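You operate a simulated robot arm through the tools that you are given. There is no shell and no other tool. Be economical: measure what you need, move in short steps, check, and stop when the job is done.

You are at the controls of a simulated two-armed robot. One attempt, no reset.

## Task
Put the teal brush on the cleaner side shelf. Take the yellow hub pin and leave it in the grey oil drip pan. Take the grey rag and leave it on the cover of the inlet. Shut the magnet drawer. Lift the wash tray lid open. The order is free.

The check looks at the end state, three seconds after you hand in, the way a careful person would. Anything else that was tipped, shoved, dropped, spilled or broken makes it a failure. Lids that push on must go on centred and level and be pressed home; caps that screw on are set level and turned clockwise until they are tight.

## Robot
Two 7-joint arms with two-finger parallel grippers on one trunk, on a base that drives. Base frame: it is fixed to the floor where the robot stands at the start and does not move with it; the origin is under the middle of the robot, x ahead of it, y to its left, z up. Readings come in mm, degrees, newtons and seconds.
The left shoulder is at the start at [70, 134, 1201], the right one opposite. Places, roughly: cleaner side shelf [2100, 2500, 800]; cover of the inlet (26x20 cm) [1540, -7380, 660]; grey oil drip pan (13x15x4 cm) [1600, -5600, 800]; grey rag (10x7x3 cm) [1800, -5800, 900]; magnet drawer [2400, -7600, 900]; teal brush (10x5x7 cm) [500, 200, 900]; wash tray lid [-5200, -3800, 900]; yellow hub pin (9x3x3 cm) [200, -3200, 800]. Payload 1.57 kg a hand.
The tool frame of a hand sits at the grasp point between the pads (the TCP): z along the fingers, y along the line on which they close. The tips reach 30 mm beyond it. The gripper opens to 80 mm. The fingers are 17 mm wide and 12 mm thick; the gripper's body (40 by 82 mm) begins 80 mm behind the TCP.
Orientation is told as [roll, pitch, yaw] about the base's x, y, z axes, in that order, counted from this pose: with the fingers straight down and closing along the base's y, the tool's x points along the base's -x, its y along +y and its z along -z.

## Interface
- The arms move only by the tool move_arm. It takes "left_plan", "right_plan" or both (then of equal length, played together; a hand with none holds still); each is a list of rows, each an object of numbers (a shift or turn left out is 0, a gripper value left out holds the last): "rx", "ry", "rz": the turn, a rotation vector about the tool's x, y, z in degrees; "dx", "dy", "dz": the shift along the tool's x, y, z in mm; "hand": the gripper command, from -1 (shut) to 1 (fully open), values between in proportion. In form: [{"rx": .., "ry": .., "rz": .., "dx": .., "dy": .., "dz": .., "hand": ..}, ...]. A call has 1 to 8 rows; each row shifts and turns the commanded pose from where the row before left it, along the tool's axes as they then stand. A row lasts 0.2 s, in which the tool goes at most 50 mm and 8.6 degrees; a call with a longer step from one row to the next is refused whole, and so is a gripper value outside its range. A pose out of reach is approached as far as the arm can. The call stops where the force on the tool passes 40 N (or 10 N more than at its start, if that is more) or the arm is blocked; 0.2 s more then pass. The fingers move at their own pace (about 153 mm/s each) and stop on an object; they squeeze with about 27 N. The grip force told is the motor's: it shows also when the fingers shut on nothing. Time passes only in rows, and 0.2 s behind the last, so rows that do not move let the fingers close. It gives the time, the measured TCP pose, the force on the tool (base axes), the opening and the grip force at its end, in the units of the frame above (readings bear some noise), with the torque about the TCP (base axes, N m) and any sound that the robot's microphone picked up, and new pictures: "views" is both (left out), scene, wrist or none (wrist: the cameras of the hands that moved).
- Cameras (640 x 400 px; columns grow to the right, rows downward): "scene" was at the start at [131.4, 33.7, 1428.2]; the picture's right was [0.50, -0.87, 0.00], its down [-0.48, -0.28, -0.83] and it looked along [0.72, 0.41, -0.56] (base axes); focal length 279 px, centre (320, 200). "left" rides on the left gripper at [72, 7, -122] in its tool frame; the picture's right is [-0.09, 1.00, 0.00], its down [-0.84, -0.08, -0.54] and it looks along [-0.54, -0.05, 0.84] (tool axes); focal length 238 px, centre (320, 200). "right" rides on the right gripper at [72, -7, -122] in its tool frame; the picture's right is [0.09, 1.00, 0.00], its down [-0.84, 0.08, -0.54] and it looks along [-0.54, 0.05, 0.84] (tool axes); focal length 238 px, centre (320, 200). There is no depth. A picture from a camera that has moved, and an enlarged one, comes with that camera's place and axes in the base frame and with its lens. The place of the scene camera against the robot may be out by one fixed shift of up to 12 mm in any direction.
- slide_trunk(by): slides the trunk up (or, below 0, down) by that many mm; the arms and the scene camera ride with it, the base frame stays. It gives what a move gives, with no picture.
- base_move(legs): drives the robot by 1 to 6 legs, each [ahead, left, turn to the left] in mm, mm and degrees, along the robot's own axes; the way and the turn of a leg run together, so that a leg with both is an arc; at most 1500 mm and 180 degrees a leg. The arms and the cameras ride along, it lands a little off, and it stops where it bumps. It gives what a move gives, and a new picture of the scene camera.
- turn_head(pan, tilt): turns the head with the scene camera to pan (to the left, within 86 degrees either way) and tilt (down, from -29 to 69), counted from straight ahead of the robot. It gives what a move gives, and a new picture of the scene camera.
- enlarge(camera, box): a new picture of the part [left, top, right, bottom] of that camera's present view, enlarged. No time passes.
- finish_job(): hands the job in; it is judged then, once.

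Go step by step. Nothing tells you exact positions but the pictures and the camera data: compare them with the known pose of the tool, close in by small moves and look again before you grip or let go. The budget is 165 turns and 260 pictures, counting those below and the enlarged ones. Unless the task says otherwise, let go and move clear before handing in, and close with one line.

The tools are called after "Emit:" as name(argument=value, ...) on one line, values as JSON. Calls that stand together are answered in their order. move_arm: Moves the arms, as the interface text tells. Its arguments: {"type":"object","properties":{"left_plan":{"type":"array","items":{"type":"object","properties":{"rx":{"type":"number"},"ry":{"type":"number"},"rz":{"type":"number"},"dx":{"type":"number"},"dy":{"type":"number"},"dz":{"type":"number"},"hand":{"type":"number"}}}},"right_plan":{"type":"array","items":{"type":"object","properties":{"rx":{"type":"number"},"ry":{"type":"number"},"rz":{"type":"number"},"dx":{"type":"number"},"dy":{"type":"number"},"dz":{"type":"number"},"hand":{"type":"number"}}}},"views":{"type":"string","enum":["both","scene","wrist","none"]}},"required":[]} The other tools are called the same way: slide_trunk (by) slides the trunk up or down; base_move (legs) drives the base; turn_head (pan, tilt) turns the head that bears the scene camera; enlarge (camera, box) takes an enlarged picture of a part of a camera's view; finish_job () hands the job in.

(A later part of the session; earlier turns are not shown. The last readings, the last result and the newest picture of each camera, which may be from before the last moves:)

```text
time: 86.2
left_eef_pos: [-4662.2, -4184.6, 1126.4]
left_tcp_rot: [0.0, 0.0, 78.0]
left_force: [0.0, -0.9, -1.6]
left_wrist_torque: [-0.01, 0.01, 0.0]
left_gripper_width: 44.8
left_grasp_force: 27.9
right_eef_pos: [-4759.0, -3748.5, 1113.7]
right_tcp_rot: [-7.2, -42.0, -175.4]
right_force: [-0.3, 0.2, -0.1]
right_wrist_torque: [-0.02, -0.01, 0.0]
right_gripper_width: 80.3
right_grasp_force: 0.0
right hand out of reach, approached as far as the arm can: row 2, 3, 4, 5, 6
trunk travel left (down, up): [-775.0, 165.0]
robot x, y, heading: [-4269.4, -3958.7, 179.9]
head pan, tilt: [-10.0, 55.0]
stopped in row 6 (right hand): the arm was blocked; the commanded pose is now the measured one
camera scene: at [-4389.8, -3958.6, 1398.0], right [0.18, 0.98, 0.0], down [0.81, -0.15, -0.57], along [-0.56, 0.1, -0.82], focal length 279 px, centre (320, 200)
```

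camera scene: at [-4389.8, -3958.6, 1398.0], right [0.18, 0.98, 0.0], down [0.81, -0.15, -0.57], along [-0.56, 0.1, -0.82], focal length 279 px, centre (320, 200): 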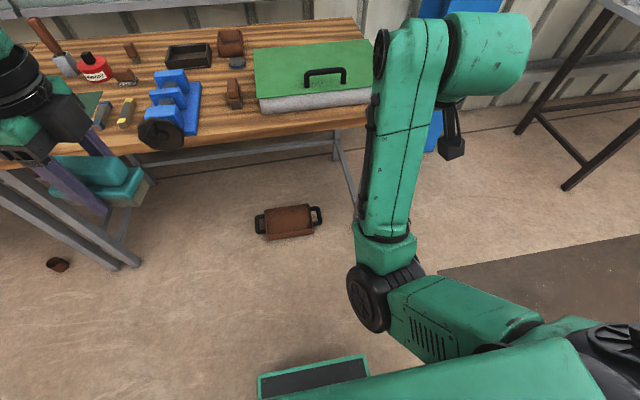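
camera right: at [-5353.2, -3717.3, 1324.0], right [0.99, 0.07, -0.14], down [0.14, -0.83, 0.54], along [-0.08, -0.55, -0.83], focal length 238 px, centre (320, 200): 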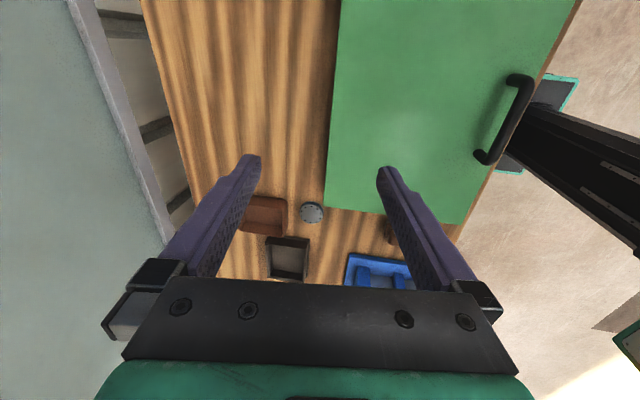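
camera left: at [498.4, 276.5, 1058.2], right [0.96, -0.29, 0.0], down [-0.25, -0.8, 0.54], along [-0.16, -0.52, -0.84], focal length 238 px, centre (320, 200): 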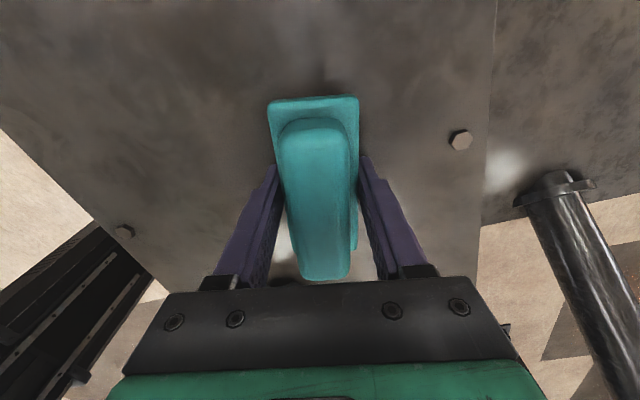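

Emit:
move_arm(right_plan=[{"dz": -30}, {"dz": -30}, {"rx": -8.5}, {"rx": -8.5}, {"rx": -8.5}, {"rx": -8.5}, {"rx": -8.5}, {"rx": -8.5}], views="none")

Emit:
move_arm(right_plan=[{"rx": -8.5}, {"rx": -8.5}, {"ry": 8.5}, {"ry": 8.5}, {"ry": 8.5}, {"ry": 8.5}, {"ry": 8.5}], views="scene")

```text
time: 88.0
left_eef_pos: [-4661.7, -4180.4, 1125.9]
left_tcp_rot: [-0.1, 0.1, 78.0]
left_force: [-0.9, -0.2, -1.7]
left_wrist_torque: [-0.03, -0.01, -0.02]
left_gripper_width: 44.5
left_grasp_force: 26.9
right_eef_pos: [-4764.6, -3723.1, 1119.0]
right_tcp_rot: [34.5, -45.8, -176.3]
right_force: [-0.7, 0.3, -0.4]
right_wrist_torque: [0.0, -0.01, 0.03]
right_gripper_width: 79.7
right_grasp_force: 0.1
right hand out of reach, approached as far as the arm can: row 1, 2, 3, 4, 5
trunk travel left (down, up): [-775.0, 165.0]
robot x, y, heading: [-4271.7, -3960.7, 179.9]
head pan, tilt: [-10.0, 55.0]
```

```text
time: 89.6
left_eef_pos: [-4662.2, -4184.3, 1124.7]
left_tcp_rot: [0.0, -0.1, 78.0]
left_force: [0.0, 0.5, -1.6]
left_wrist_torque: [0.03, 0.04, 0.02]
left_gripper_width: 44.7
left_grasp_force: 27.1
right_eef_pos: [-4764.1, -3723.7, 1121.0]
right_tcp_rot: [34.0, -13.5, -143.5]
right_force: [-0.2, 0.3, -0.6]
right_wrist_torque: [-0.02, -0.03, 0.03]
right_gripper_width: 79.9
right_grasp_force: 0.1
trunk travel left (down, up): [-775.0, 165.0]
robot x, y, heading: [-4275.0, -3960.5, 179.6]
head pan, tilt: [-10.0, 55.0]
camera scene: at [-4390.2, -3959.4, 1397.9], right [0.18, 0.98, 0.0], down [0.81, -0.15, -0.57], along [-0.56, 0.1, -0.82], focal length 279 px, centre (320, 200)
```

scene: 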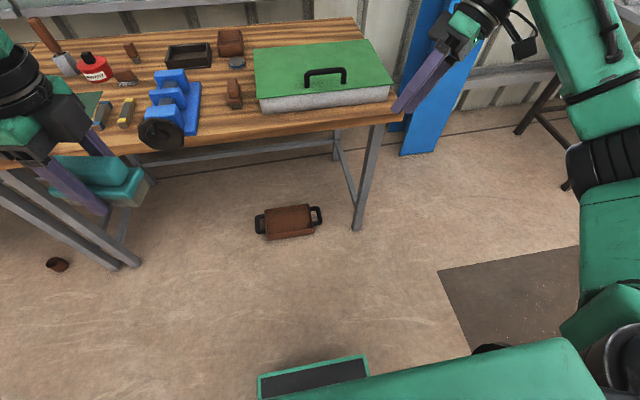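

The elbow has swung back outward. Now I unwind the hand to straight down.

Emit:
move_arm(right_plan=[{"rx": 8.5}, {"rx": 8.5}, {"rx": 8.5}, {"rx": 8.5}, {"ry": 6.75}, {"ry": 6.75}, {"rz": 7.4}, {"rz": 7.4}], views="none")

Emit:
move_arm(right_plan=[{"rz": 7.4}, {"rz": 7.4}, {"rz": 7.4}, {"dz": -40}, {"dz": -40}, {"dx": 40}, {"dx": 40}], views="scene")

```text
time: 91.4
left_eef_pos: [-4661.6, -4182.6, 1126.1]
left_tcp_rot: [0.1, 0.1, 78.1]
left_force: [0.4, -0.5, -1.5]
left_wrist_torque: [-0.03, 0.01, 0.02]
left_gripper_width: 44.5
left_grasp_force: 26.8
right_eef_pos: [-4762.9, -3725.7, 1120.2]
right_tcp_rot: [0.1, 0.0, -158.4]
right_force: [-0.6, -0.6, -1.2]
right_wrist_torque: [-0.03, 0.02, 0.0]
right_gripper_width: 80.0
right_grasp_force: 0.0
trunk travel left (down, up): [-775.0, 165.0]
robot x, y, heading: [-4271.3, -3960.6, 179.7]
head pan, tilt: [-10.0, 55.0]
```

```text
time: 93.0
left_eef_pos: [-4659.6, -4182.8, 1126.8]
left_tcp_rot: [0.2, 0.0, 78.1]
left_force: [1.2, 0.3, -1.6]
left_wrist_torque: [0.02, 0.04, -0.02]
left_gripper_width: 44.7
left_grasp_force: 26.6
right_eef_pos: [-4682.0, -3724.7, 1198.9]
right_tcp_rot: [0.1, -0.1, 179.5]
right_force: [0.2, 0.5, -0.7]
right_wrist_torque: [0.0, 0.03, 0.0]
right_gripper_width: 79.8
right_grasp_force: 0.0
trunk travel left (down, up): [-775.0, 165.0]
robot x, y, heading: [-4271.8, -3958.6, 179.8]
head pan, tilt: [-10.0, 55.0]
camera scene: at [-4386.8, -3957.2, 1398.3], right [0.18, 0.98, 0.0], down [0.81, -0.15, -0.57], along [-0.57, 0.1, -0.82], focal length 279 px, centre (320, 200)
```

scene: 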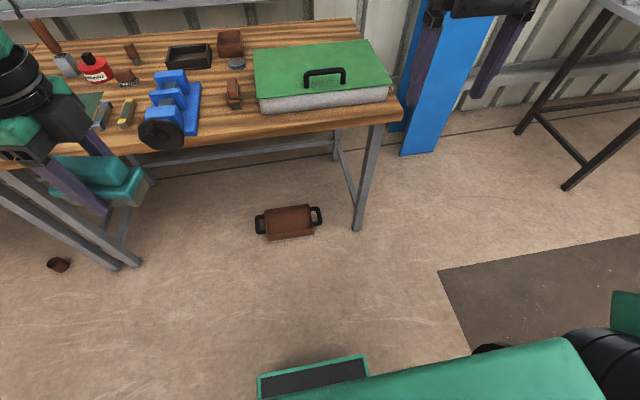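

Recovered. I turn the right hand's closing line fore-aft, draw it in a bit, and drive up to the table.

Emit:
move_arm(right_plan=[{"dx": 45, "dy": 40}, {"dx": 45, "dy": 40}, {"rz": -8.5}, {"rz": -8.5}, {"rz": -8.5}, {"rz": -8.5}, {"rz": -8.5}], views="none")

Emit:
move_arm(right_plan=[{"rz": -8.5}, {"rz": -8.5}, {"rz": -8.5}, {"rz": -8.5}, {"rz": -8.5}, {"rz": -5}], views="none")

Emit:
base_move(legs=[[560, 0, 0]])

Emit:
enlarge(camera="right", box=[0, 0, 640, 400])

```text
refused: row 1 steps farther than a row can; nothing moved
```

```text
time: 94.4
left_eef_pos: [-4662.1, -4182.3, 1126.7]
left_tcp_rot: [0.0, 0.0, 77.9]
left_force: [0.3, -0.4, -1.4]
left_wrist_torque: [0.0, 0.0, -0.03]
left_gripper_width: 44.5
left_grasp_force: 27.0
right_eef_pos: [-4683.6, -3726.0, 1200.2]
right_tcp_rot: [0.0, 0.0, -132.8]
right_force: [-0.5, -0.6, 0.7]
right_wrist_torque: [-0.04, -0.03, 0.01]
right_gripper_width: 80.3
right_grasp_force: 0.0
trunk travel left (down, up): [-775.0, 165.0]
robot x, y, heading: [-4273.6, -3962.4, 179.4]
head pan, tilt: [-10.0, 55.0]
```

```text
time: 97.6
left_eef_pos: [-5228.2, -4172.7, 1125.5]
left_tcp_rot: [0.0, 0.1, 77.4]
left_force: [0.5, 0.6, -1.8]
left_wrist_torque: [0.03, 0.01, 0.01]
left_gripper_width: 44.5
left_grasp_force: 26.9
right_eef_pos: [-5244.3, -3714.9, 1199.9]
right_tcp_rot: [0.0, -0.1, -133.6]
right_force: [0.2, 0.5, 0.2]
right_wrist_torque: [-0.02, 0.04, -0.01]
right_gripper_width: 80.2
right_grasp_force: 0.0
trunk travel left (down, up): [-775.0, 165.0]
robot x, y, heading: [-4833.4, -3952.8, 179.3]
head pan, tilt: [-10.0, 55.0]
camera scene: at [-4951.7, -3951.0, 1398.1], right [0.19, 0.98, 0.0], down [0.8, -0.16, -0.57], along [-0.56, 0.11, -0.82], focal length 279 px, centre (320, 200)
```

scene: 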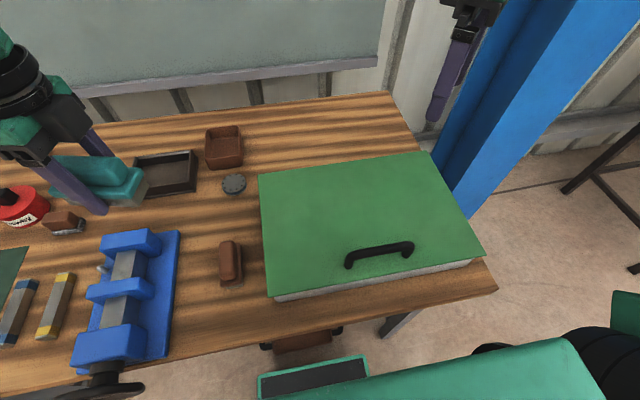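

```text
1.00 times, centred on (320, 200) of right
camera zoom: at [-5199.5, -3658.9, 1322.5], right [0.78, -0.62, 0.0], down [-0.52, -0.66, 0.54], along [-0.34, -0.43, -0.84], focal length 238 px, centre (320, 200)
```

zoom: 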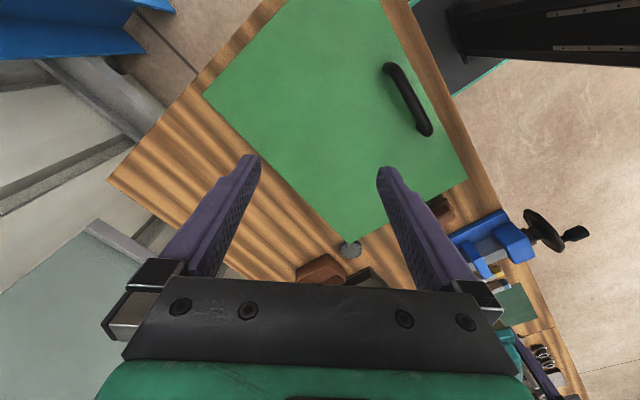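

From the wrist view the bar lies at x≈-5141, y -3851…-3736, and the hinge at x≈-5388. I finish the turn and go above the bar.

Emit:
move_arm(right_plan=[{"rz": -7.3}, {"rz": -7.3}, {"rz": -7.3}, {"rz": -7.3}, {"rz": -7.3}, {"rz": -7.1}], views="none")

Emit:
move_arm(right_plan=[{"dx": -26, "dy": 34.3}, {"dx": -26, "dy": 34.3}, {"dx": -26, "dy": 34.3}, {"dz": 45}, {"dz": 45}, {"dz": 45}, {"dz": 35}], views="both")

```text
time: 99.0
left_eef_pos: [-5228.0, -4172.8, 1124.6]
left_tcp_rot: [0.0, 0.0, 77.4]
left_force: [0.6, 0.1, -0.7]
left_wrist_torque: [0.0, -0.01, -0.02]
left_gripper_width: 44.5
left_grasp_force: 26.8
right_eef_pos: [-5245.2, -3714.8, 1199.5]
right_tcp_rot: [0.1, 0.0, -89.8]
right_force: [-0.5, -0.5, 0.6]
right_wrist_torque: [-0.01, -0.01, -0.03]
right_gripper_width: 80.1
right_grasp_force: 0.0
trunk travel left (down, up): [-775.0, 165.0]
robot x, y, heading: [-4837.9, -3953.8, 179.1]
head pan, tilt: [-10.0, 55.0]
```

```text
time: 100.6
left_eef_pos: [-5228.2, -4173.2, 1125.2]
left_tcp_rot: [0.0, 0.0, 77.4]
left_force: [-0.3, -0.3, -1.2]
left_wrist_torque: [0.01, 0.01, 0.01]
left_gripper_width: 44.5
left_grasp_force: 26.7
right_eef_pos: [-5141.2, -3794.6, 1109.3]
right_tcp_rot: [0.0, 0.0, -90.0]
right_force: [-0.4, 0.4, -0.2]
right_wrist_torque: [0.03, 0.01, 0.02]
right_gripper_width: 80.1
right_grasp_force: 0.0
right hand out of reach, approached as far as the arm can: row 6, 7
trunk travel left (down, up): [-775.0, 165.0]
robot x, y, heading: [-4833.5, -3956.2, 179.2]
head pan, tilt: [-10.0, 55.0]
camera scene: at [-4953.1, -3950.8, 1398.0], right [0.19, 0.98, 0.0], down [0.8, -0.16, -0.57], along [-0.56, 0.11, -0.82], focal length 279 px, centre (320, 200)
camera right: at [-5149.4, -3722.3, 1230.6], right [1.0, 0.09, 0.0], down [0.08, -0.84, 0.54], along [0.05, -0.54, -0.84], focal length 238 px, centre (320, 200)
```

scene: 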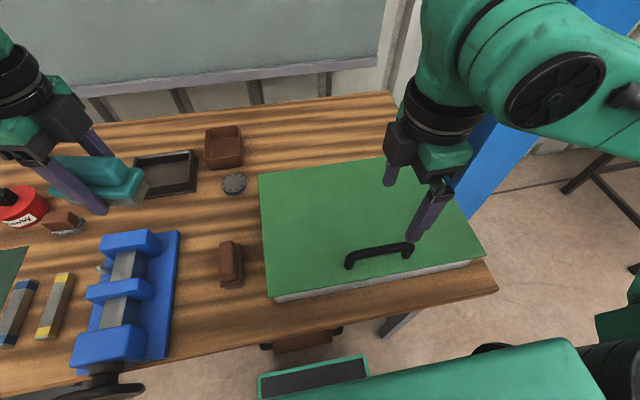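
right: 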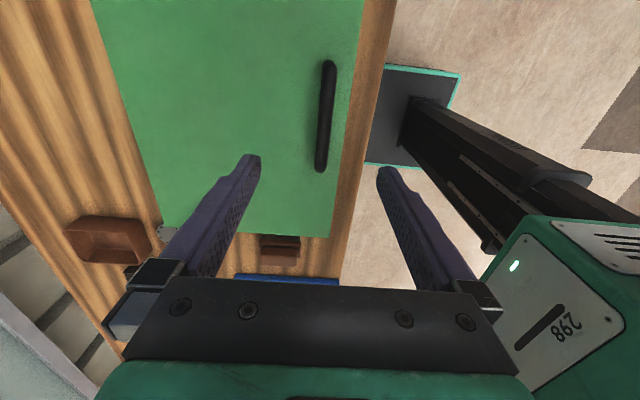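

Arm can't go lower this close in, so I raise the left hand (brush) and lower the trunk instead.

Emit:
move_arm(left_plan=[{"dz": -45}, {"dz": -45}, {"dz": -45}], right_plan=[{"dy": 4}, {}, {}], views="none")

Emit:
slide_trunk(by=-105)

Emit:
enlarge(camera="right", box=[160, 50, 480, 250])

Emit:
enlarge(camera="scene", box=[240, 110, 540, 300])

```text
time: 101.4
left_eef_pos: [-5227.4, -4171.4, 1261.1]
left_tcp_rot: [0.1, 0.0, 77.3]
left_force: [-0.3, 0.1, -0.6]
left_wrist_torque: [0.0, 0.02, -0.01]
left_gripper_width: 44.3
left_grasp_force: 27.2
right_eef_pos: [-5140.3, -3796.0, 1108.7]
right_tcp_rot: [0.1, 0.7, -88.8]
right_force: [-1.2, 0.7, -0.6]
right_wrist_torque: [-0.01, -0.02, 0.01]
right_gripper_width: 80.2
right_grasp_force: 0.1
right hand out of reach, approached as far as the arm can: row 1
trunk travel left (down, up): [-775.0, 165.0]
robot x, y, heading: [-4835.6, -3956.2, 179.0]
head pan, tilt: [-10.0, 55.0]
```

```text
time: 102.8
left_eef_pos: [-5226.7, -4171.8, 1154.2]
left_tcp_rot: [-0.1, 0.0, 77.4]
left_force: [0.1, 0.1, -1.8]
left_wrist_torque: [0.01, 0.0, 0.01]
left_gripper_width: 44.9
left_grasp_force: 27.5
right_eef_pos: [-5140.4, -3795.6, 1004.4]
right_tcp_rot: [0.1, 0.7, -88.8]
right_force: [-0.1, -0.1, 0.2]
right_wrist_torque: [0.02, 0.04, -0.06]
right_gripper_width: 80.3
right_grasp_force: 0.0
trunk travel left (down, up): [-670.0, 270.0]
robot x, y, heading: [-4839.0, -3955.2, 179.3]
head pan, tilt: [-10.0, 55.0]
```

```text
2.00 times, centred on (320, 150) of right
camera zoom: at [-5148.5, -3726.9, 1127.1], right [0.99, 0.11, 0.0], down [0.09, -0.84, 0.53], along [0.06, -0.53, -0.85], focal length 477 px, centre (320, 300)
```

zoom: 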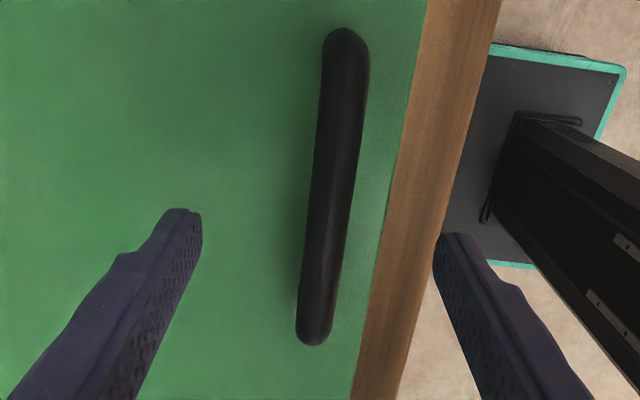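

```text
2.11 times, centred on (390, 205) of scene
camera zoom: at [-4952.7, -3951.0, 1293.1], right [0.19, 0.98, 0.0], down [0.8, -0.16, -0.57], along [-0.56, 0.11, -0.82], focal length 587 px, centre (173, 190)
```

zoom: 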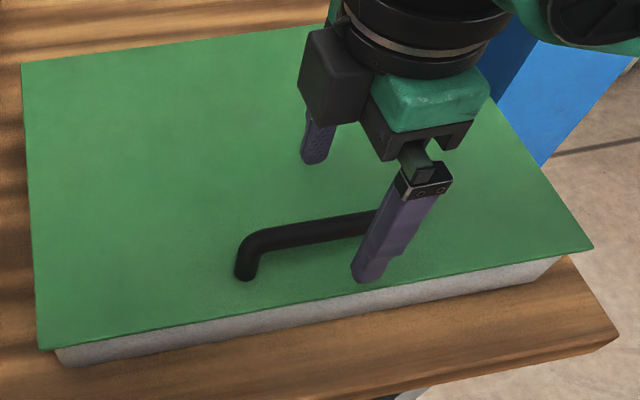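

Bar z≈952 confirmed by two views. I lower the trunk 40 mm and grip the bar.

Emit:
slide_trunk(by=-40)

Emit:
move_arm(right_plan=[{"hand": -1}, {"hand": -1}, {"hand": -1}], views="both")

```text
time: 103.6
left_eef_pos: [-5228.0, -4171.5, 1116.6]
left_tcp_rot: [0.0, 0.0, 77.4]
left_force: [0.2, 0.5, -0.8]
left_wrist_torque: [0.01, 0.01, 0.02]
left_gripper_width: 44.6
left_grasp_force: 26.8
right_eef_pos: [-5140.7, -3796.7, 964.5]
right_tcp_rot: [0.1, 0.7, -88.8]
right_force: [-0.8, 0.3, -0.3]
right_wrist_torque: [0.02, 0.03, 0.01]
right_gripper_width: 80.2
right_grasp_force: 0.0
trunk travel left (down, up): [-630.0, 310.0]
robot x, y, heading: [-4838.0, -3954.7, 179.1]
head pan, tilt: [-10.0, 55.0]
```

```text
time: 104.4
left_eef_pos: [-5224.8, -4171.5, 1115.7]
left_tcp_rot: [0.1, 0.0, 77.4]
left_force: [-0.6, -1.1, -0.8]
left_wrist_torque: [0.02, 0.01, 0.0]
left_gripper_width: 44.4
left_grasp_force: 27.0
right_eef_pos: [-5137.0, -3797.4, 964.7]
right_tcp_rot: [0.1, 0.9, -88.7]
right_force: [12.2, 0.4, -5.8]
right_wrist_torque: [0.16, -0.14, -0.57]
right_gripper_width: 15.7
right_grasp_force: 31.3
trunk travel left (down, up): [-630.0, 310.0]
robot x, y, heading: [-4841.0, -3954.6, 179.2]
head pan, tilt: [-10.0, 55.0]
camera scene: at [-4949.9, -3950.9, 1253.2], right [0.19, 0.98, 0.0], down [0.8, -0.16, -0.58], along [-0.56, 0.11, -0.82], focal length 279 px, centre (320, 200)
camera right: at [-5145.8, -3726.9, 1087.2], right [0.99, 0.11, 0.0], down [0.09, -0.84, 0.53], along [0.06, -0.53, -0.85], focal length 238 px, centre (320, 200)
```

scene: 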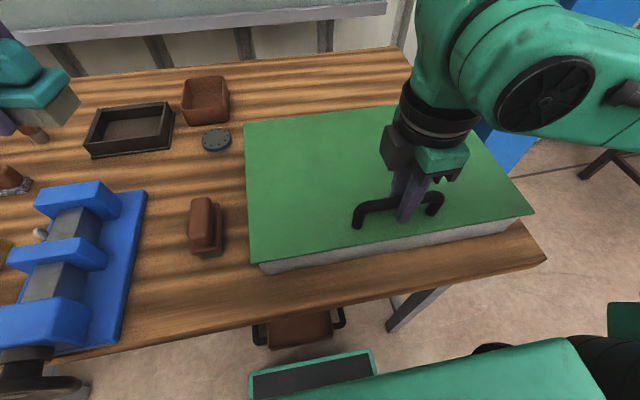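
right: 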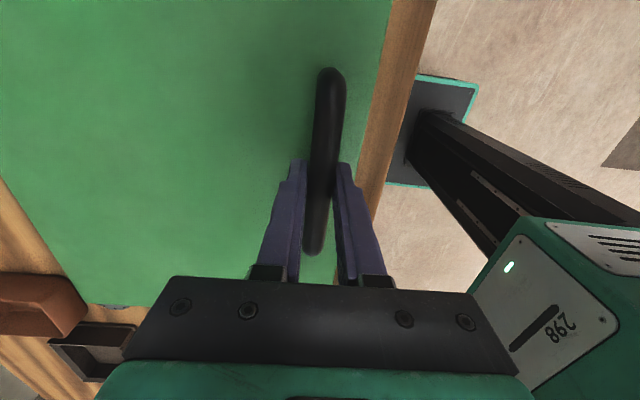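

Bar gripped at x=-5137. I follow the arc about the hinge for the first 30°.

Emit:
move_arm(right_plan=[{"dy": -4.9, "dz": -21.8}, {"dy": -6.7, "dz": -21.1}, {"dy": -8.6, "dz": -20.5}, {"dy": -10.3, "dz": -19.7}, {"dy": -12, "dz": -18.7}, {"dy": -13.6, "dz": -17.7}], views="both")

```text
time: 105.8
left_eef_pos: [-5221.1, -4169.3, 1118.8]
left_tcp_rot: [0.3, 0.1, 77.2]
left_force: [-0.1, -0.2, -1.0]
left_wrist_torque: [0.02, 0.03, 0.0]
left_gripper_width: 44.7
left_grasp_force: 26.9
right_eef_pos: [-5190.7, -3797.4, 1087.3]
right_tcp_rot: [-0.5, 0.6, -88.9]
right_force: [19.2, 9.1, 5.8]
right_wrist_torque: [0.58, -0.3, -0.54]
right_gripper_width: 16.1
right_grasp_force: 31.6
trunk travel left (down, up): [-630.0, 310.0]
robot x, y, heading: [-4837.4, -3955.4, 179.1]
head pan, tilt: [-10.0, 55.0]
camera scene: at [-4946.0, -3948.2, 1253.8], right [0.19, 0.98, 0.0], down [0.8, -0.16, -0.58], along [-0.57, 0.11, -0.82], focal length 279 px, centre (320, 200)
camera right: at [-5198.1, -3726.8, 1209.4], right [0.99, 0.11, -0.01], down [0.1, -0.84, 0.53], along [0.06, -0.53, -0.85], focal length 238 px, centre (320, 200)
```

scene: 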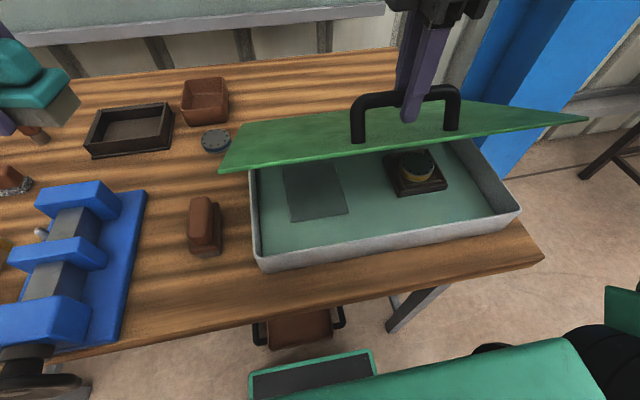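
right: 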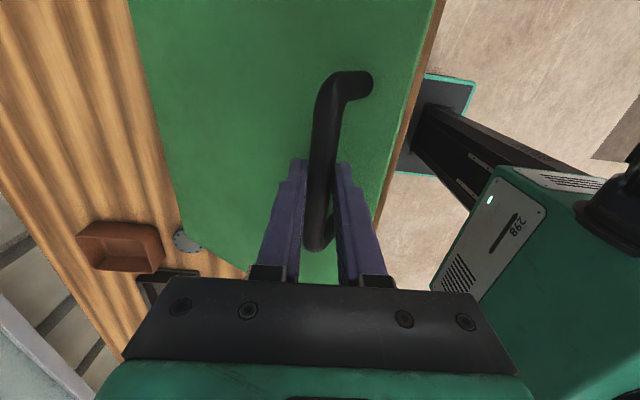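

The lid opens well. Continuing the arc to about 60°.

Emit:
move_arm(right_plan=[{"dy": -12, "dz": -16.5}, {"dy": -16.3, "dz": -15.2}, {"dy": -17.6, "dz": -13.5}, {"dy": -18.9, "dz": -11.9}, {"dy": -19.8, "dz": -10.2}, {"dy": -20.6, "dz": -8.5}], views="scene")

```text
time: 107.2
left_eef_pos: [-5221.6, -4168.3, 1118.7]
left_tcp_rot: [0.3, 0.2, 77.3]
left_force: [0.1, 0.0, -2.3]
left_wrist_torque: [0.01, -0.03, -0.02]
left_gripper_width: 44.6
left_grasp_force: 27.1
right_eef_pos: [-5297.4, -3799.1, 1162.8]
right_tcp_rot: [-0.4, 0.7, -89.0]
right_force: [11.5, 13.4, 20.5]
right_wrist_torque: [0.61, -0.15, -0.56]
right_gripper_width: 16.4
right_grasp_force: 31.3
trunk travel left (down, up): [-630.0, 310.0]
robot x, y, heading: [-4837.7, -3951.0, 179.3]
head pan, tilt: [-10.0, 55.0]
camera scene: at [-4946.0, -3947.6, 1253.8], right [0.19, 0.98, 0.0], down [0.8, -0.16, -0.58], along [-0.57, 0.11, -0.82], focal length 279 px, centre (320, 200)
```

scene: 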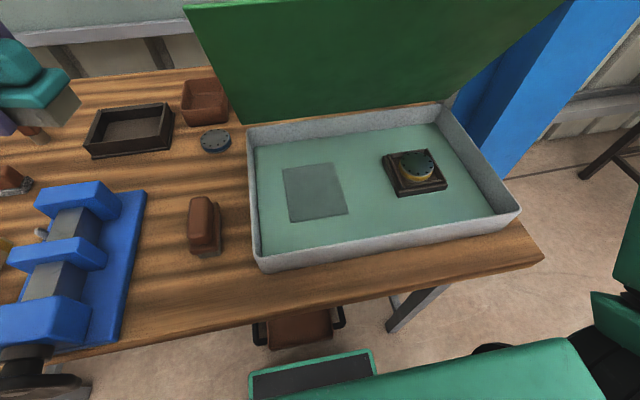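

Emit:
move_arm(right_plan=[{"dy": -19, "dz": -9}, {"dy": -21.7, "dz": -5.5}, {"dy": -22.1, "dz": -2.8}, {"dy": -22.2, "dz": -0.9}, {"dy": -22.2, "dz": 1}, {"dy": -22.1, "dz": 2.5}], views="both")

```text
time: 108.6
left_eef_pos: [-5221.1, -4170.5, 1119.3]
left_tcp_rot: [0.3, 0.2, 77.4]
left_force: [-0.7, -0.6, -1.7]
left_wrist_torque: [0.03, 0.0, 0.01]
left_gripper_width: 44.7
left_grasp_force: 26.6
right_eef_pos: [-5349.2, -3825.3, 1141.3]
right_tcp_rot: [-0.4, 0.6, -88.8]
right_force: [9.8, 9.7, 25.5]
right_wrist_torque: [-0.22, 0.22, -0.53]
right_gripper_width: 16.3
right_grasp_force: 31.2
right hand out of reach, approached as far as the arm can: row 2, 3, 4, 5, 6
trunk travel left (down, up): [-630.0, 310.0]
robot x, y, heading: [-4838.3, -3952.5, 179.0]
head pan, tilt: [-10.0, 55.0]
camera scene: at [-4945.5, -3949.2, 1253.8], right [0.19, 0.98, 0.0], down [0.8, -0.16, -0.58], along [-0.57, 0.11, -0.82], focal length 279 px, centre (320, 200)
camera right: at [-5356.9, -3754.9, 1265.3], right [0.99, 0.11, -0.01], down [0.1, -0.84, 0.53], along [0.05, -0.53, -0.85], focal length 238 px, centre (320, 200)
```

scene: 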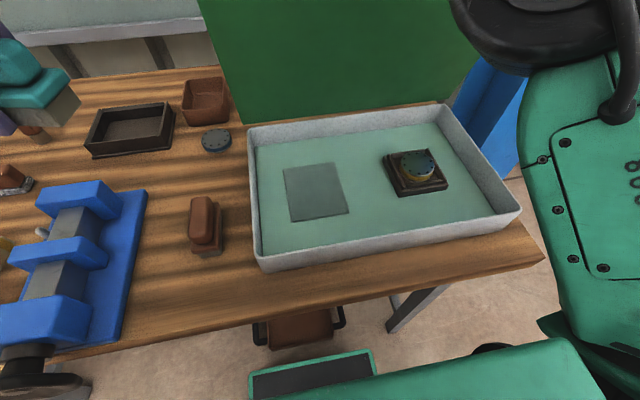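
right: 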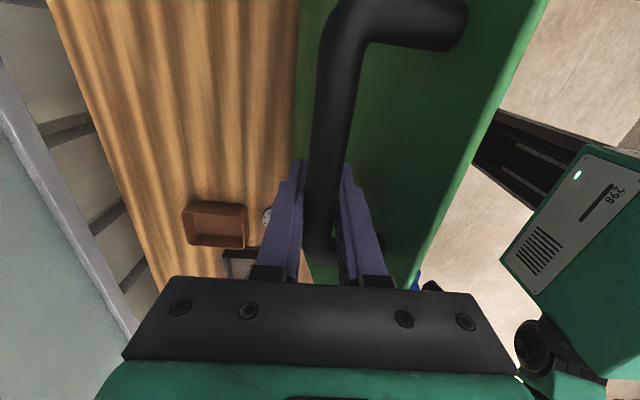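

The arm runs out of reach near 70°. I loosen the grip to a cage around the bar, so the front finger still holds the lid, to see whether the lid stays by itself.

Emit:
move_arm(right_plan=[{"hand": -0.3}, {"hand": -0.15}, {}], views="wrist")

```text
time: 109.4
left_eef_pos: [-5228.4, -4171.9, 1114.8]
left_tcp_rot: [0.1, -0.1, 77.4]
left_force: [0.1, 0.5, -0.9]
left_wrist_torque: [0.01, -0.03, -0.02]
left_gripper_width: 44.6
left_grasp_force: 27.0
right_eef_pos: [-5357.6, -3826.4, 1138.2]
right_tcp_rot: [0.0, 0.7, -88.9]
right_force: [-0.9, 0.2, -0.3]
right_wrist_torque: [-0.02, -0.02, -0.01]
right_gripper_width: 34.1
right_grasp_force: 0.1
trunk travel left (down, up): [-630.0, 310.0]
robot x, y, heading: [-4833.9, -3950.4, 179.1]
head pan, tilt: [-10.0, 55.0]
camera right: at [-5365.6, -3756.9, 1260.9], right [0.99, 0.11, 0.0], down [0.09, -0.84, 0.53], along [0.06, -0.53, -0.85], focal length 238 px, centre (320, 200)
```

right: 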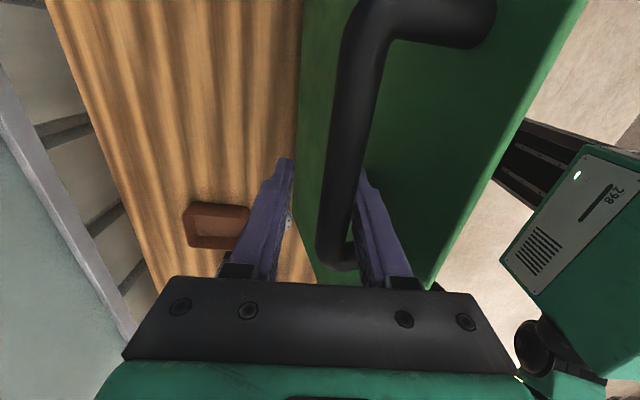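

Emit:
move_arm(right_plan=[{"dy": 6}, {"dy": 6}, {}, {}], views="wrist")

```text
time: 110.4
left_eef_pos: [-5229.2, -4171.8, 1114.5]
left_tcp_rot: [-0.1, 0.0, 77.4]
left_force: [0.2, -0.2, -0.7]
left_wrist_torque: [0.0, 0.04, 0.01]
left_gripper_width: 44.9
left_grasp_force: 26.9
right_eef_pos: [-5345.5, -3824.3, 1138.2]
right_tcp_rot: [0.1, 0.7, -88.8]
right_force: [-4.4, -1.2, -1.8]
right_wrist_torque: [-0.02, 0.18, -0.03]
right_gripper_width: 29.9
right_grasp_force: 0.0
trunk travel left (down, up): [-630.0, 310.0]
robot x, y, heading: [-4834.5, -3954.8, 179.1]
head pan, tilt: [-10.0, 55.0]
camera right: at [-5353.2, -3755.3, 1260.8], right [0.99, 0.11, 0.0], down [0.09, -0.84, 0.53], along [0.06, -0.53, -0.85], focal length 238 px, centre (320, 200)
```

right: 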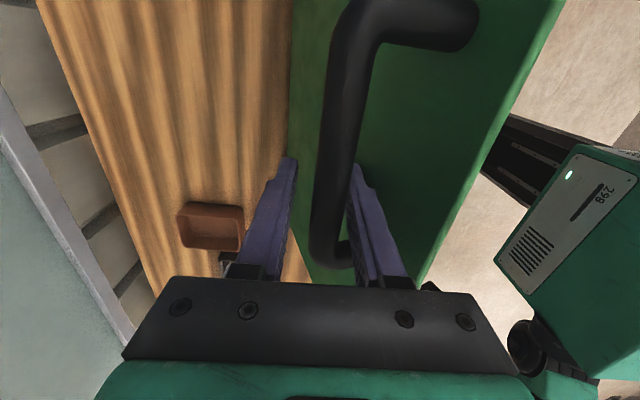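

The lid holds by hinge friction. I center, free the fingers upward, then push the lid further from below with the trunk raised.

Emit:
move_arm(right_plan=[{"dy": -7, "hand": -0.15}, {"dz": -20}, {"dz": -40}, {"dz": -45}], views="both")

```text
time: 111.4
left_eef_pos: [-5228.3, -4171.7, 1115.6]
left_tcp_rot: [-0.1, 0.0, 77.4]
left_force: [-0.8, 0.5, -0.1]
left_wrist_torque: [-0.03, 0.0, 0.0]
left_gripper_width: 44.7
left_grasp_force: 27.3
right_eef_pos: [-5317.0, -3833.7, 1179.3]
right_tcp_rot: [0.1, 0.7, -88.8]
right_force: [-0.4, 0.4, 0.2]
right_wrist_torque: [-0.04, -0.01, -0.01]
right_gripper_width: 34.3
right_grasp_force: 0.9
right hand out of reach, approached as far as the arm can: row 2, 3, 4
trunk travel left (down, up): [-630.0, 310.0]
robot x, y, heading: [-4837.3, -3955.4, 179.1]
head pan, tilt: [-10.0, 55.0]
camera scene: at [-4952.8, -3951.3, 1253.0], right [0.19, 0.98, 0.0], down [0.8, -0.16, -0.57], along [-0.56, 0.11, -0.82], focal length 279 px, centre (320, 200)
camera right: at [-5325.4, -3763.5, 1303.4], right [0.99, 0.11, 0.0], down [0.1, -0.84, 0.53], along [0.06, -0.53, -0.85], focal length 238 px, centre (320, 200)
```

scene: 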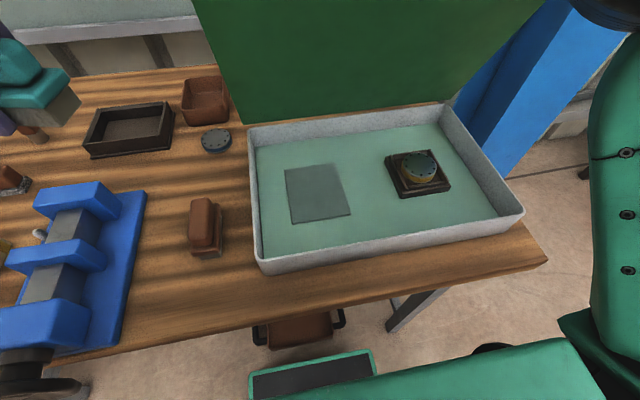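
right: 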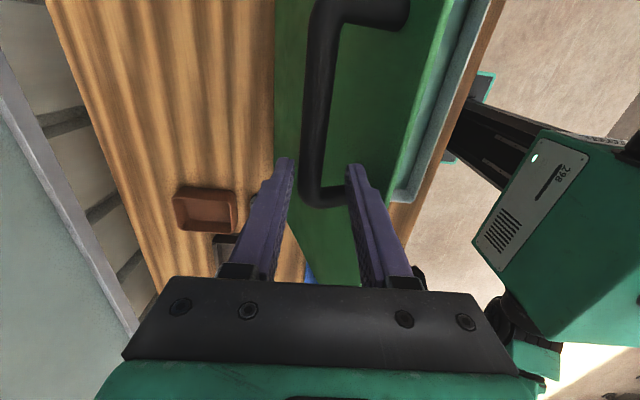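

Emit:
slide_trunk(by=150)

Emit:
turn_head(pan=-10, tilt=45)

Emit:
enlarge(camera="right", box=[0, 0, 640, 400])

```text
time: 113.2
left_eef_pos: [-5226.6, -4173.3, 1265.5]
left_tcp_rot: [0.0, 0.0, 77.4]
left_force: [-0.4, -0.2, -1.3]
left_wrist_torque: [0.02, 0.02, 0.01]
left_gripper_width: 44.6
left_grasp_force: 27.5
right_eef_pos: [-5318.4, -3832.3, 1328.9]
right_tcp_rot: [-0.1, 0.7, -88.8]
right_force: [0.0, 0.3, -0.4]
right_wrist_torque: [0.0, -0.01, -0.04]
right_gripper_width: 34.0
right_grasp_force: 0.2
trunk travel left (down, up): [-780.0, 160.0]
robot x, y, heading: [-4835.1, -3955.8, 179.0]
head pan, tilt: [-10.0, 55.0]
```

```text
time: 113.9
left_eef_pos: [-5227.2, -4171.8, 1265.9]
left_tcp_rot: [0.0, 0.0, 77.5]
left_force: [-0.6, -0.5, -1.2]
left_wrist_torque: [0.02, -0.01, 0.01]
left_gripper_width: 44.5
left_grasp_force: 27.0
right_eef_pos: [-5317.8, -3833.7, 1329.5]
right_tcp_rot: [-0.2, 0.7, -88.8]
right_force: [0.0, -0.8, -0.5]
right_wrist_torque: [-0.02, 0.0, 0.0]
right_gripper_width: 34.2
right_grasp_force: 0.0
trunk travel left (down, up): [-780.0, 160.0]
robot x, y, heading: [-4834.7, -3955.5, 179.2]
head pan, tilt: [-10.0, 45.0]
camera scene: at [-4962.1, -3949.3, 1416.4], right [0.19, 0.98, 0.0], down [0.69, -0.13, -0.71], along [-0.69, 0.13, -0.71], focal length 279 px, centre (320, 200)
```

scene: 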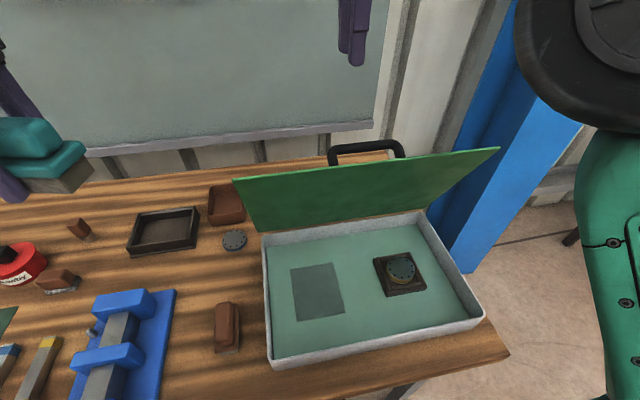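

```text
1.00 times, centred on (320, 200) of right
camera zoom: at [-5326.0, -3763.1, 1452.9], right [0.99, 0.11, 0.0], down [0.1, -0.84, 0.53], along [0.06, -0.53, -0.85], focal length 238 px, centre (320, 200)
```

zoom: 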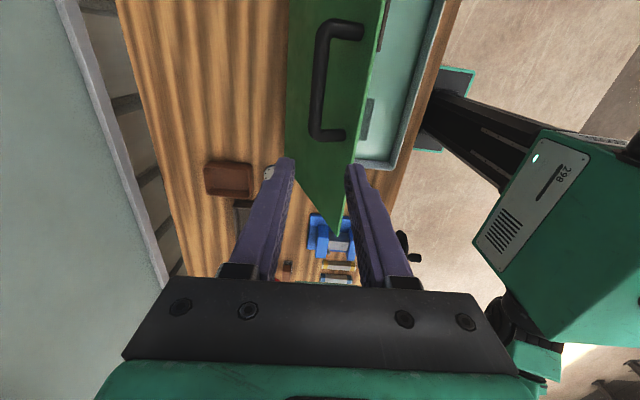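

Lid stands at ~68°. I close the fingers, bring the hand down in front of the lid and push its upper part back to about vertical.

Emit:
move_arm(right_plan=[{"dy": 46, "hand": -1}, {"dy": 46}, {"dz": 45}, {"dz": 45}, {"dz": 45}, {"dz": 50}], views="scene")

```text
time: 115.3
left_eef_pos: [-5229.0, -4171.0, 1265.0]
left_tcp_rot: [-0.1, 0.0, 77.5]
left_force: [-0.6, -0.5, -1.7]
left_wrist_torque: [-0.03, -0.05, 0.04]
left_gripper_width: 44.4
left_grasp_force: 27.2
right_eef_pos: [-5226.3, -3828.2, 1143.3]
right_tcp_rot: [0.0, 0.8, -88.8]
right_force: [-0.8, 0.0, -0.3]
right_wrist_torque: [0.04, -0.03, -0.02]
right_gripper_width: 0.0
right_grasp_force: 21.3
trunk travel left (down, up): [-780.0, 160.0]
robot x, y, heading: [-4838.8, -3954.5, 179.2]
head pan, tilt: [-10.0, 45.0]
camera scene: at [-4963.9, -3948.7, 1416.3], right [0.19, 0.98, 0.0], down [0.7, -0.13, -0.71], along [-0.69, 0.13, -0.71], focal length 279 px, centre (320, 200)
```

scene: 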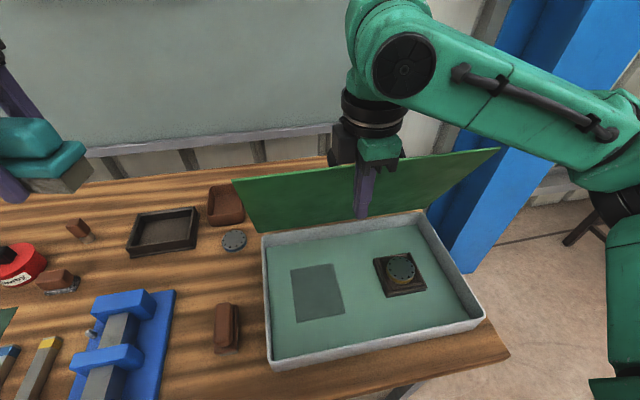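

Emit:
move_arm(right_plan=[{"dy": -30}, {"dy": -30}, {"dy": -25}, {"dy": -25}, {"dy": -25}, {"dy": -20}, {"dy": -12}], views="scene")

```text
time: 116.9
left_eef_pos: [-5226.6, -4170.5, 1265.5]
left_tcp_rot: [0.0, 0.0, 77.4]
left_force: [0.0, 0.4, -0.8]
left_wrist_torque: [0.01, -0.02, -0.03]
left_gripper_width: 44.7
left_grasp_force: 26.8
right_eef_pos: [-5391.6, -3831.2, 1143.8]
right_tcp_rot: [-0.1, 0.7, -88.8]
right_force: [5.6, 1.5, -2.0]
right_wrist_torque: [0.03, -0.16, -0.05]
right_gripper_width: 0.0
right_grasp_force: 21.1
trunk travel left (down, up): [-780.0, 160.0]
robot x, y, heading: [-4836.9, -3956.3, 179.1]
head pan, tilt: [-10.0, 45.0]
camera scene: at [-4960.7, -3948.8, 1416.5], right [0.19, 0.98, 0.0], down [0.69, -0.13, -0.71], along [-0.69, 0.13, -0.71], focal length 279 px, centre (320, 200)
```

scene: 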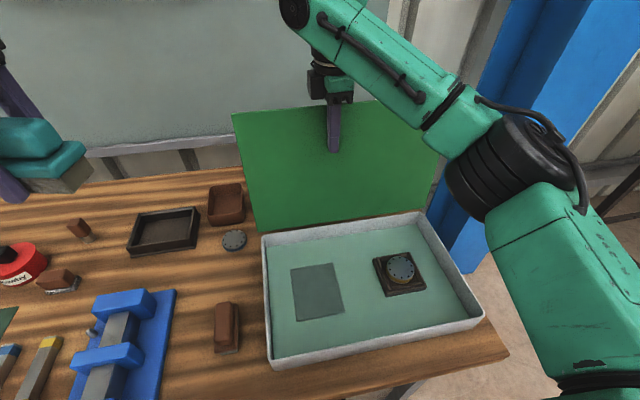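

The lid is at vertical or slightly beyond. I retract the hand, back away and head for the hub pin.

Emit:
move_arm(right_plan=[{"dy": 45}, {"dy": 45}, {"dy": 45}, {"dy": 30, "dz": -30}, {"dz": -45}, {"dz": -20}], views="none")

Emit:
base_move(legs=[[-600, 0, 0]])

Emit:
move_arm(right_plan=[{"rz": 8.5, "hand": 1}, {"rz": 8.5}, {"rz": 8.5}, {"rz": 8.5}, {"rz": 8.5}, {"rz": 8.5}, {"rz": 8.5}, {"rz": 8.5}], views="none")

Emit:
move_arm(right_plan=[{"rz": 8.5}, {"rz": 8.5}, {"rz": 5}], views="none")

Emit:
base_move(legs=[[0, 0, 180], [1300, 0, 0], [1300, 0, 0], [800, 0, 0]])

Emit:
turn_head(pan=0, tilt=20)

```text
time: 118.3
left_eef_pos: [-5228.5, -4172.6, 1265.1]
left_tcp_rot: [0.0, 0.0, 77.4]
left_force: [0.2, 0.7, -1.0]
left_wrist_torque: [0.02, -0.01, 0.01]
left_gripper_width: 44.6
left_grasp_force: 27.5
right_eef_pos: [-5227.9, -3829.5, 1240.3]
right_tcp_rot: [0.0, 0.6, -88.9]
right_force: [-0.1, 0.1, 0.9]
right_wrist_torque: [0.03, -0.01, 0.02]
right_gripper_width: 0.0
right_grasp_force: 21.0
trunk travel left (down, up): [-780.0, 160.0]
robot x, y, heading: [-4836.2, -3952.0, 179.3]
head pan, tilt: [-10.0, 45.0]
```

```text
time: 121.7
left_eef_pos: [-4634.7, -4180.9, 1264.7]
left_tcp_rot: [-0.1, 0.0, 77.3]
left_force: [-0.1, 0.0, -0.6]
left_wrist_torque: [-0.01, 0.02, -0.05]
left_gripper_width: 44.9
left_grasp_force: 27.3
right_eef_pos: [-4633.6, -3839.3, 1239.3]
right_tcp_rot: [0.0, 0.8, -88.9]
right_force: [0.2, -0.1, -0.7]
right_wrist_torque: [-0.01, 0.02, 0.0]
right_gripper_width: 0.0
right_grasp_force: 21.2
trunk travel left (down, up): [-780.0, 160.0]
robot x, y, heading: [-4240.8, -3963.9, 178.9]
head pan, tilt: [-10.0, 45.0]
camera scene: at [-4367.6, -3959.5, 1416.3], right [0.19, 0.98, 0.0], down [0.69, -0.14, -0.71], along [-0.69, 0.14, -0.71], focal length 279 px, centre (320, 200)
```

scene: 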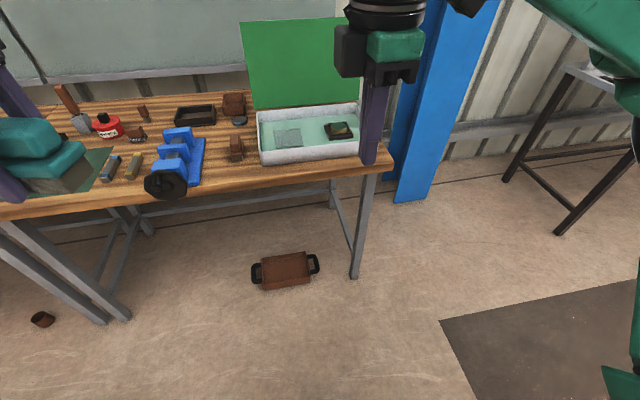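

```text
time: 123.5
left_eef_pos: [-4633.8, -4181.0, 1264.8]
left_tcp_rot: [0.0, -0.1, 77.2]
left_force: [-0.2, 0.0, -0.1]
left_wrist_torque: [0.01, 0.01, 0.02]
left_gripper_width: 44.7
left_grasp_force: 26.9
right_eef_pos: [-4632.7, -3838.5, 1239.7]
right_tcp_rot: [-0.7, 0.2, -157.1]
right_force: [0.6, 0.3, 0.6]
right_wrist_torque: [-0.03, 0.0, 0.0]
right_gripper_width: 80.2
right_grasp_force: 0.2
trunk travel left (down, up): [-780.0, 160.0]
robot x, y, heading: [-4238.1, -3963.8, 178.8]
head pan, tilt: [-10.0, 45.0]
```

```text
time: 124.3
left_eef_pos: [-4632.9, -4181.8, 1264.6]
left_tcp_rot: [0.0, 0.0, 77.2]
left_force: [0.2, -0.2, -0.7]
left_wrist_torque: [0.0, -0.02, 0.0]
left_gripper_width: 44.7
left_grasp_force: 26.9
right_eef_pos: [-4633.1, -3839.9, 1239.3]
right_tcp_rot: [-0.7, -0.1, -179.2]
right_force: [0.1, -0.3, -0.1]
right_wrist_torque: [0.05, 0.02, -0.02]
right_gripper_width: 79.7
right_grasp_force: 0.1
trunk travel left (down, up): [-780.0, 160.0]
robot x, y, heading: [-4247.2, -3966.9, 179.3]
head pan, tilt: [-10.0, 45.0]
```

```text
time: 148.0
left_eef_pos: [-459.0, -3930.5, 1266.1]
left_tcp_rot: [0.0, 0.0, -106.0]
left_force: [0.3, -0.4, -1.1]
left_wrist_torque: [0.02, 0.03, -0.01]
left_gripper_width: 44.6
left_grasp_force: 26.9
right_eef_pos: [-477.4, -4272.1, 1241.2]
right_tcp_rot: [-0.6, -0.2, -2.1]
right_force: [-0.8, 0.3, -0.3]
right_wrist_torque: [-0.01, -0.01, -0.01]
right_gripper_width: 80.1
right_grasp_force: 0.0
trunk travel left (down, up): [-780.0, 160.0]
robot x, y, heading: [-865.0, -4125.5, -4.2]
head pan, tilt: [-10.0, 45.0]
camera scene: at [-729.5, -4158.8, 1416.6], right [-0.25, -0.97, 0.0], down [-0.69, 0.17, -0.71], along [0.69, -0.17, -0.71], focal length 279 px, centre (320, 200)
```

scene: 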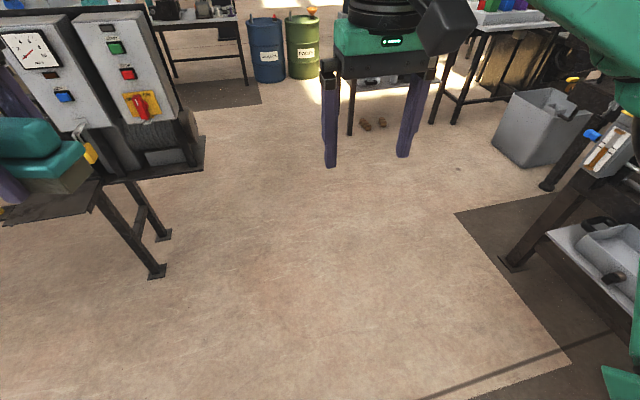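

```text
time: 148.9
left_eef_pos: [-458.9, -3930.9, 1266.0]
left_tcp_rot: [0.0, 0.0, -105.9]
left_force: [0.4, -0.2, -1.3]
left_wrist_torque: [0.01, 0.0, -0.04]
left_gripper_width: 44.3
left_grasp_force: 26.9
right_eef_pos: [-476.0, -4272.7, 1239.8]
right_tcp_rot: [-0.7, 0.1, -2.0]
right_force: [0.2, 0.2, -1.1]
right_wrist_torque: [0.02, 0.02, -0.03]
right_gripper_width: 79.9
right_grasp_force: 0.1
trunk travel left (down, up): [-780.0, 160.0]
robot x, y, heading: [-861.0, -4126.0, -3.9]
head pan, tilt: [0.0, 20.0]
camera scene: at [-714.1, -4145.8, 1455.0], right [-0.07, -1.0, 0.0], down [-0.34, 0.03, -0.94], along [0.94, -0.07, -0.34], focal length 279 px, centre (320, 200)
```

scene: 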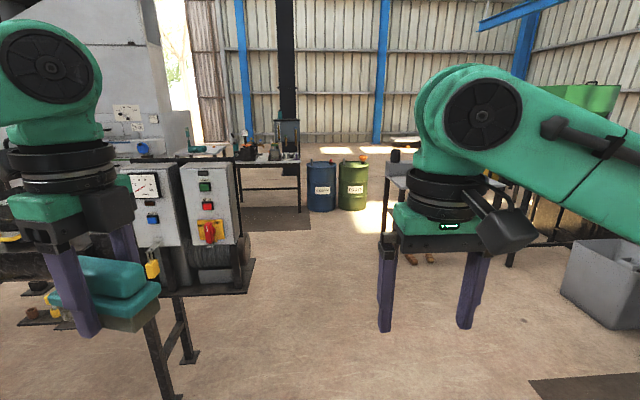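

There is a gap in the line here, a passage to the far side. I look left for the hub pin.

Emit:
turn_head(pan=48, tilt=25)

```text
time: 150.1
left_eef_pos: [-458.4, -3930.2, 1264.6]
left_tcp_rot: [-0.1, 0.0, -105.8]
left_force: [0.0, 0.5, -1.6]
left_wrist_torque: [-0.03, 0.02, 0.0]
left_gripper_width: 44.5
left_grasp_force: 26.6
right_eef_pos: [-477.5, -4272.0, 1239.9]
right_tcp_rot: [-0.7, -0.1, -2.1]
right_force: [-0.6, 0.3, -0.1]
right_wrist_torque: [0.0, -0.02, 0.02]
right_gripper_width: 79.9
right_grasp_force: 0.1
trunk travel left (down, up): [-780.0, 160.0]
robot x, y, heading: [-861.2, -4126.8, -4.5]
head pan, tilt: [48.0, 25.0]
camera scene: at [-740.6, -4075.2, 1447.0], right [0.69, -0.72, 0.0], down [-0.31, -0.29, -0.91], along [0.65, 0.63, -0.42], focal length 279 px, centre (320, 200)
```

scene: 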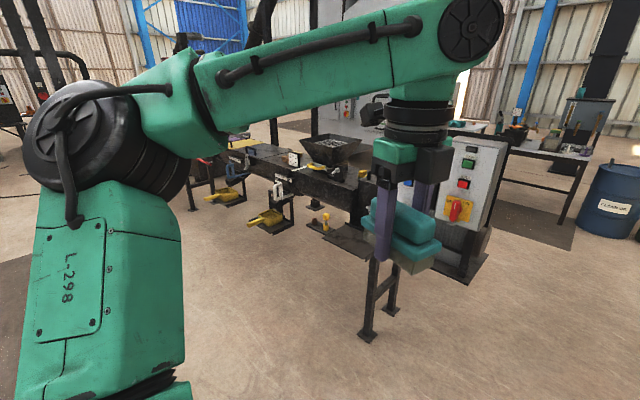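

Emit:
enlarge(camera="scene", box=[230, 130, 390, 260])

```text
3.08 times, centred on (310, 195) of scene
camera zoom: at [-740.6, -4075.2, 1447.0], right [0.69, -0.72, 0.0], down [-0.31, -0.29, -0.91], along [0.65, 0.63, -0.42], focal length 858 px, centre (351, 215)
```

zoom: 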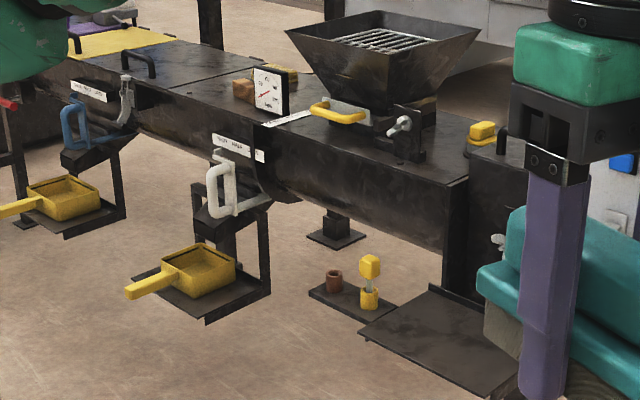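

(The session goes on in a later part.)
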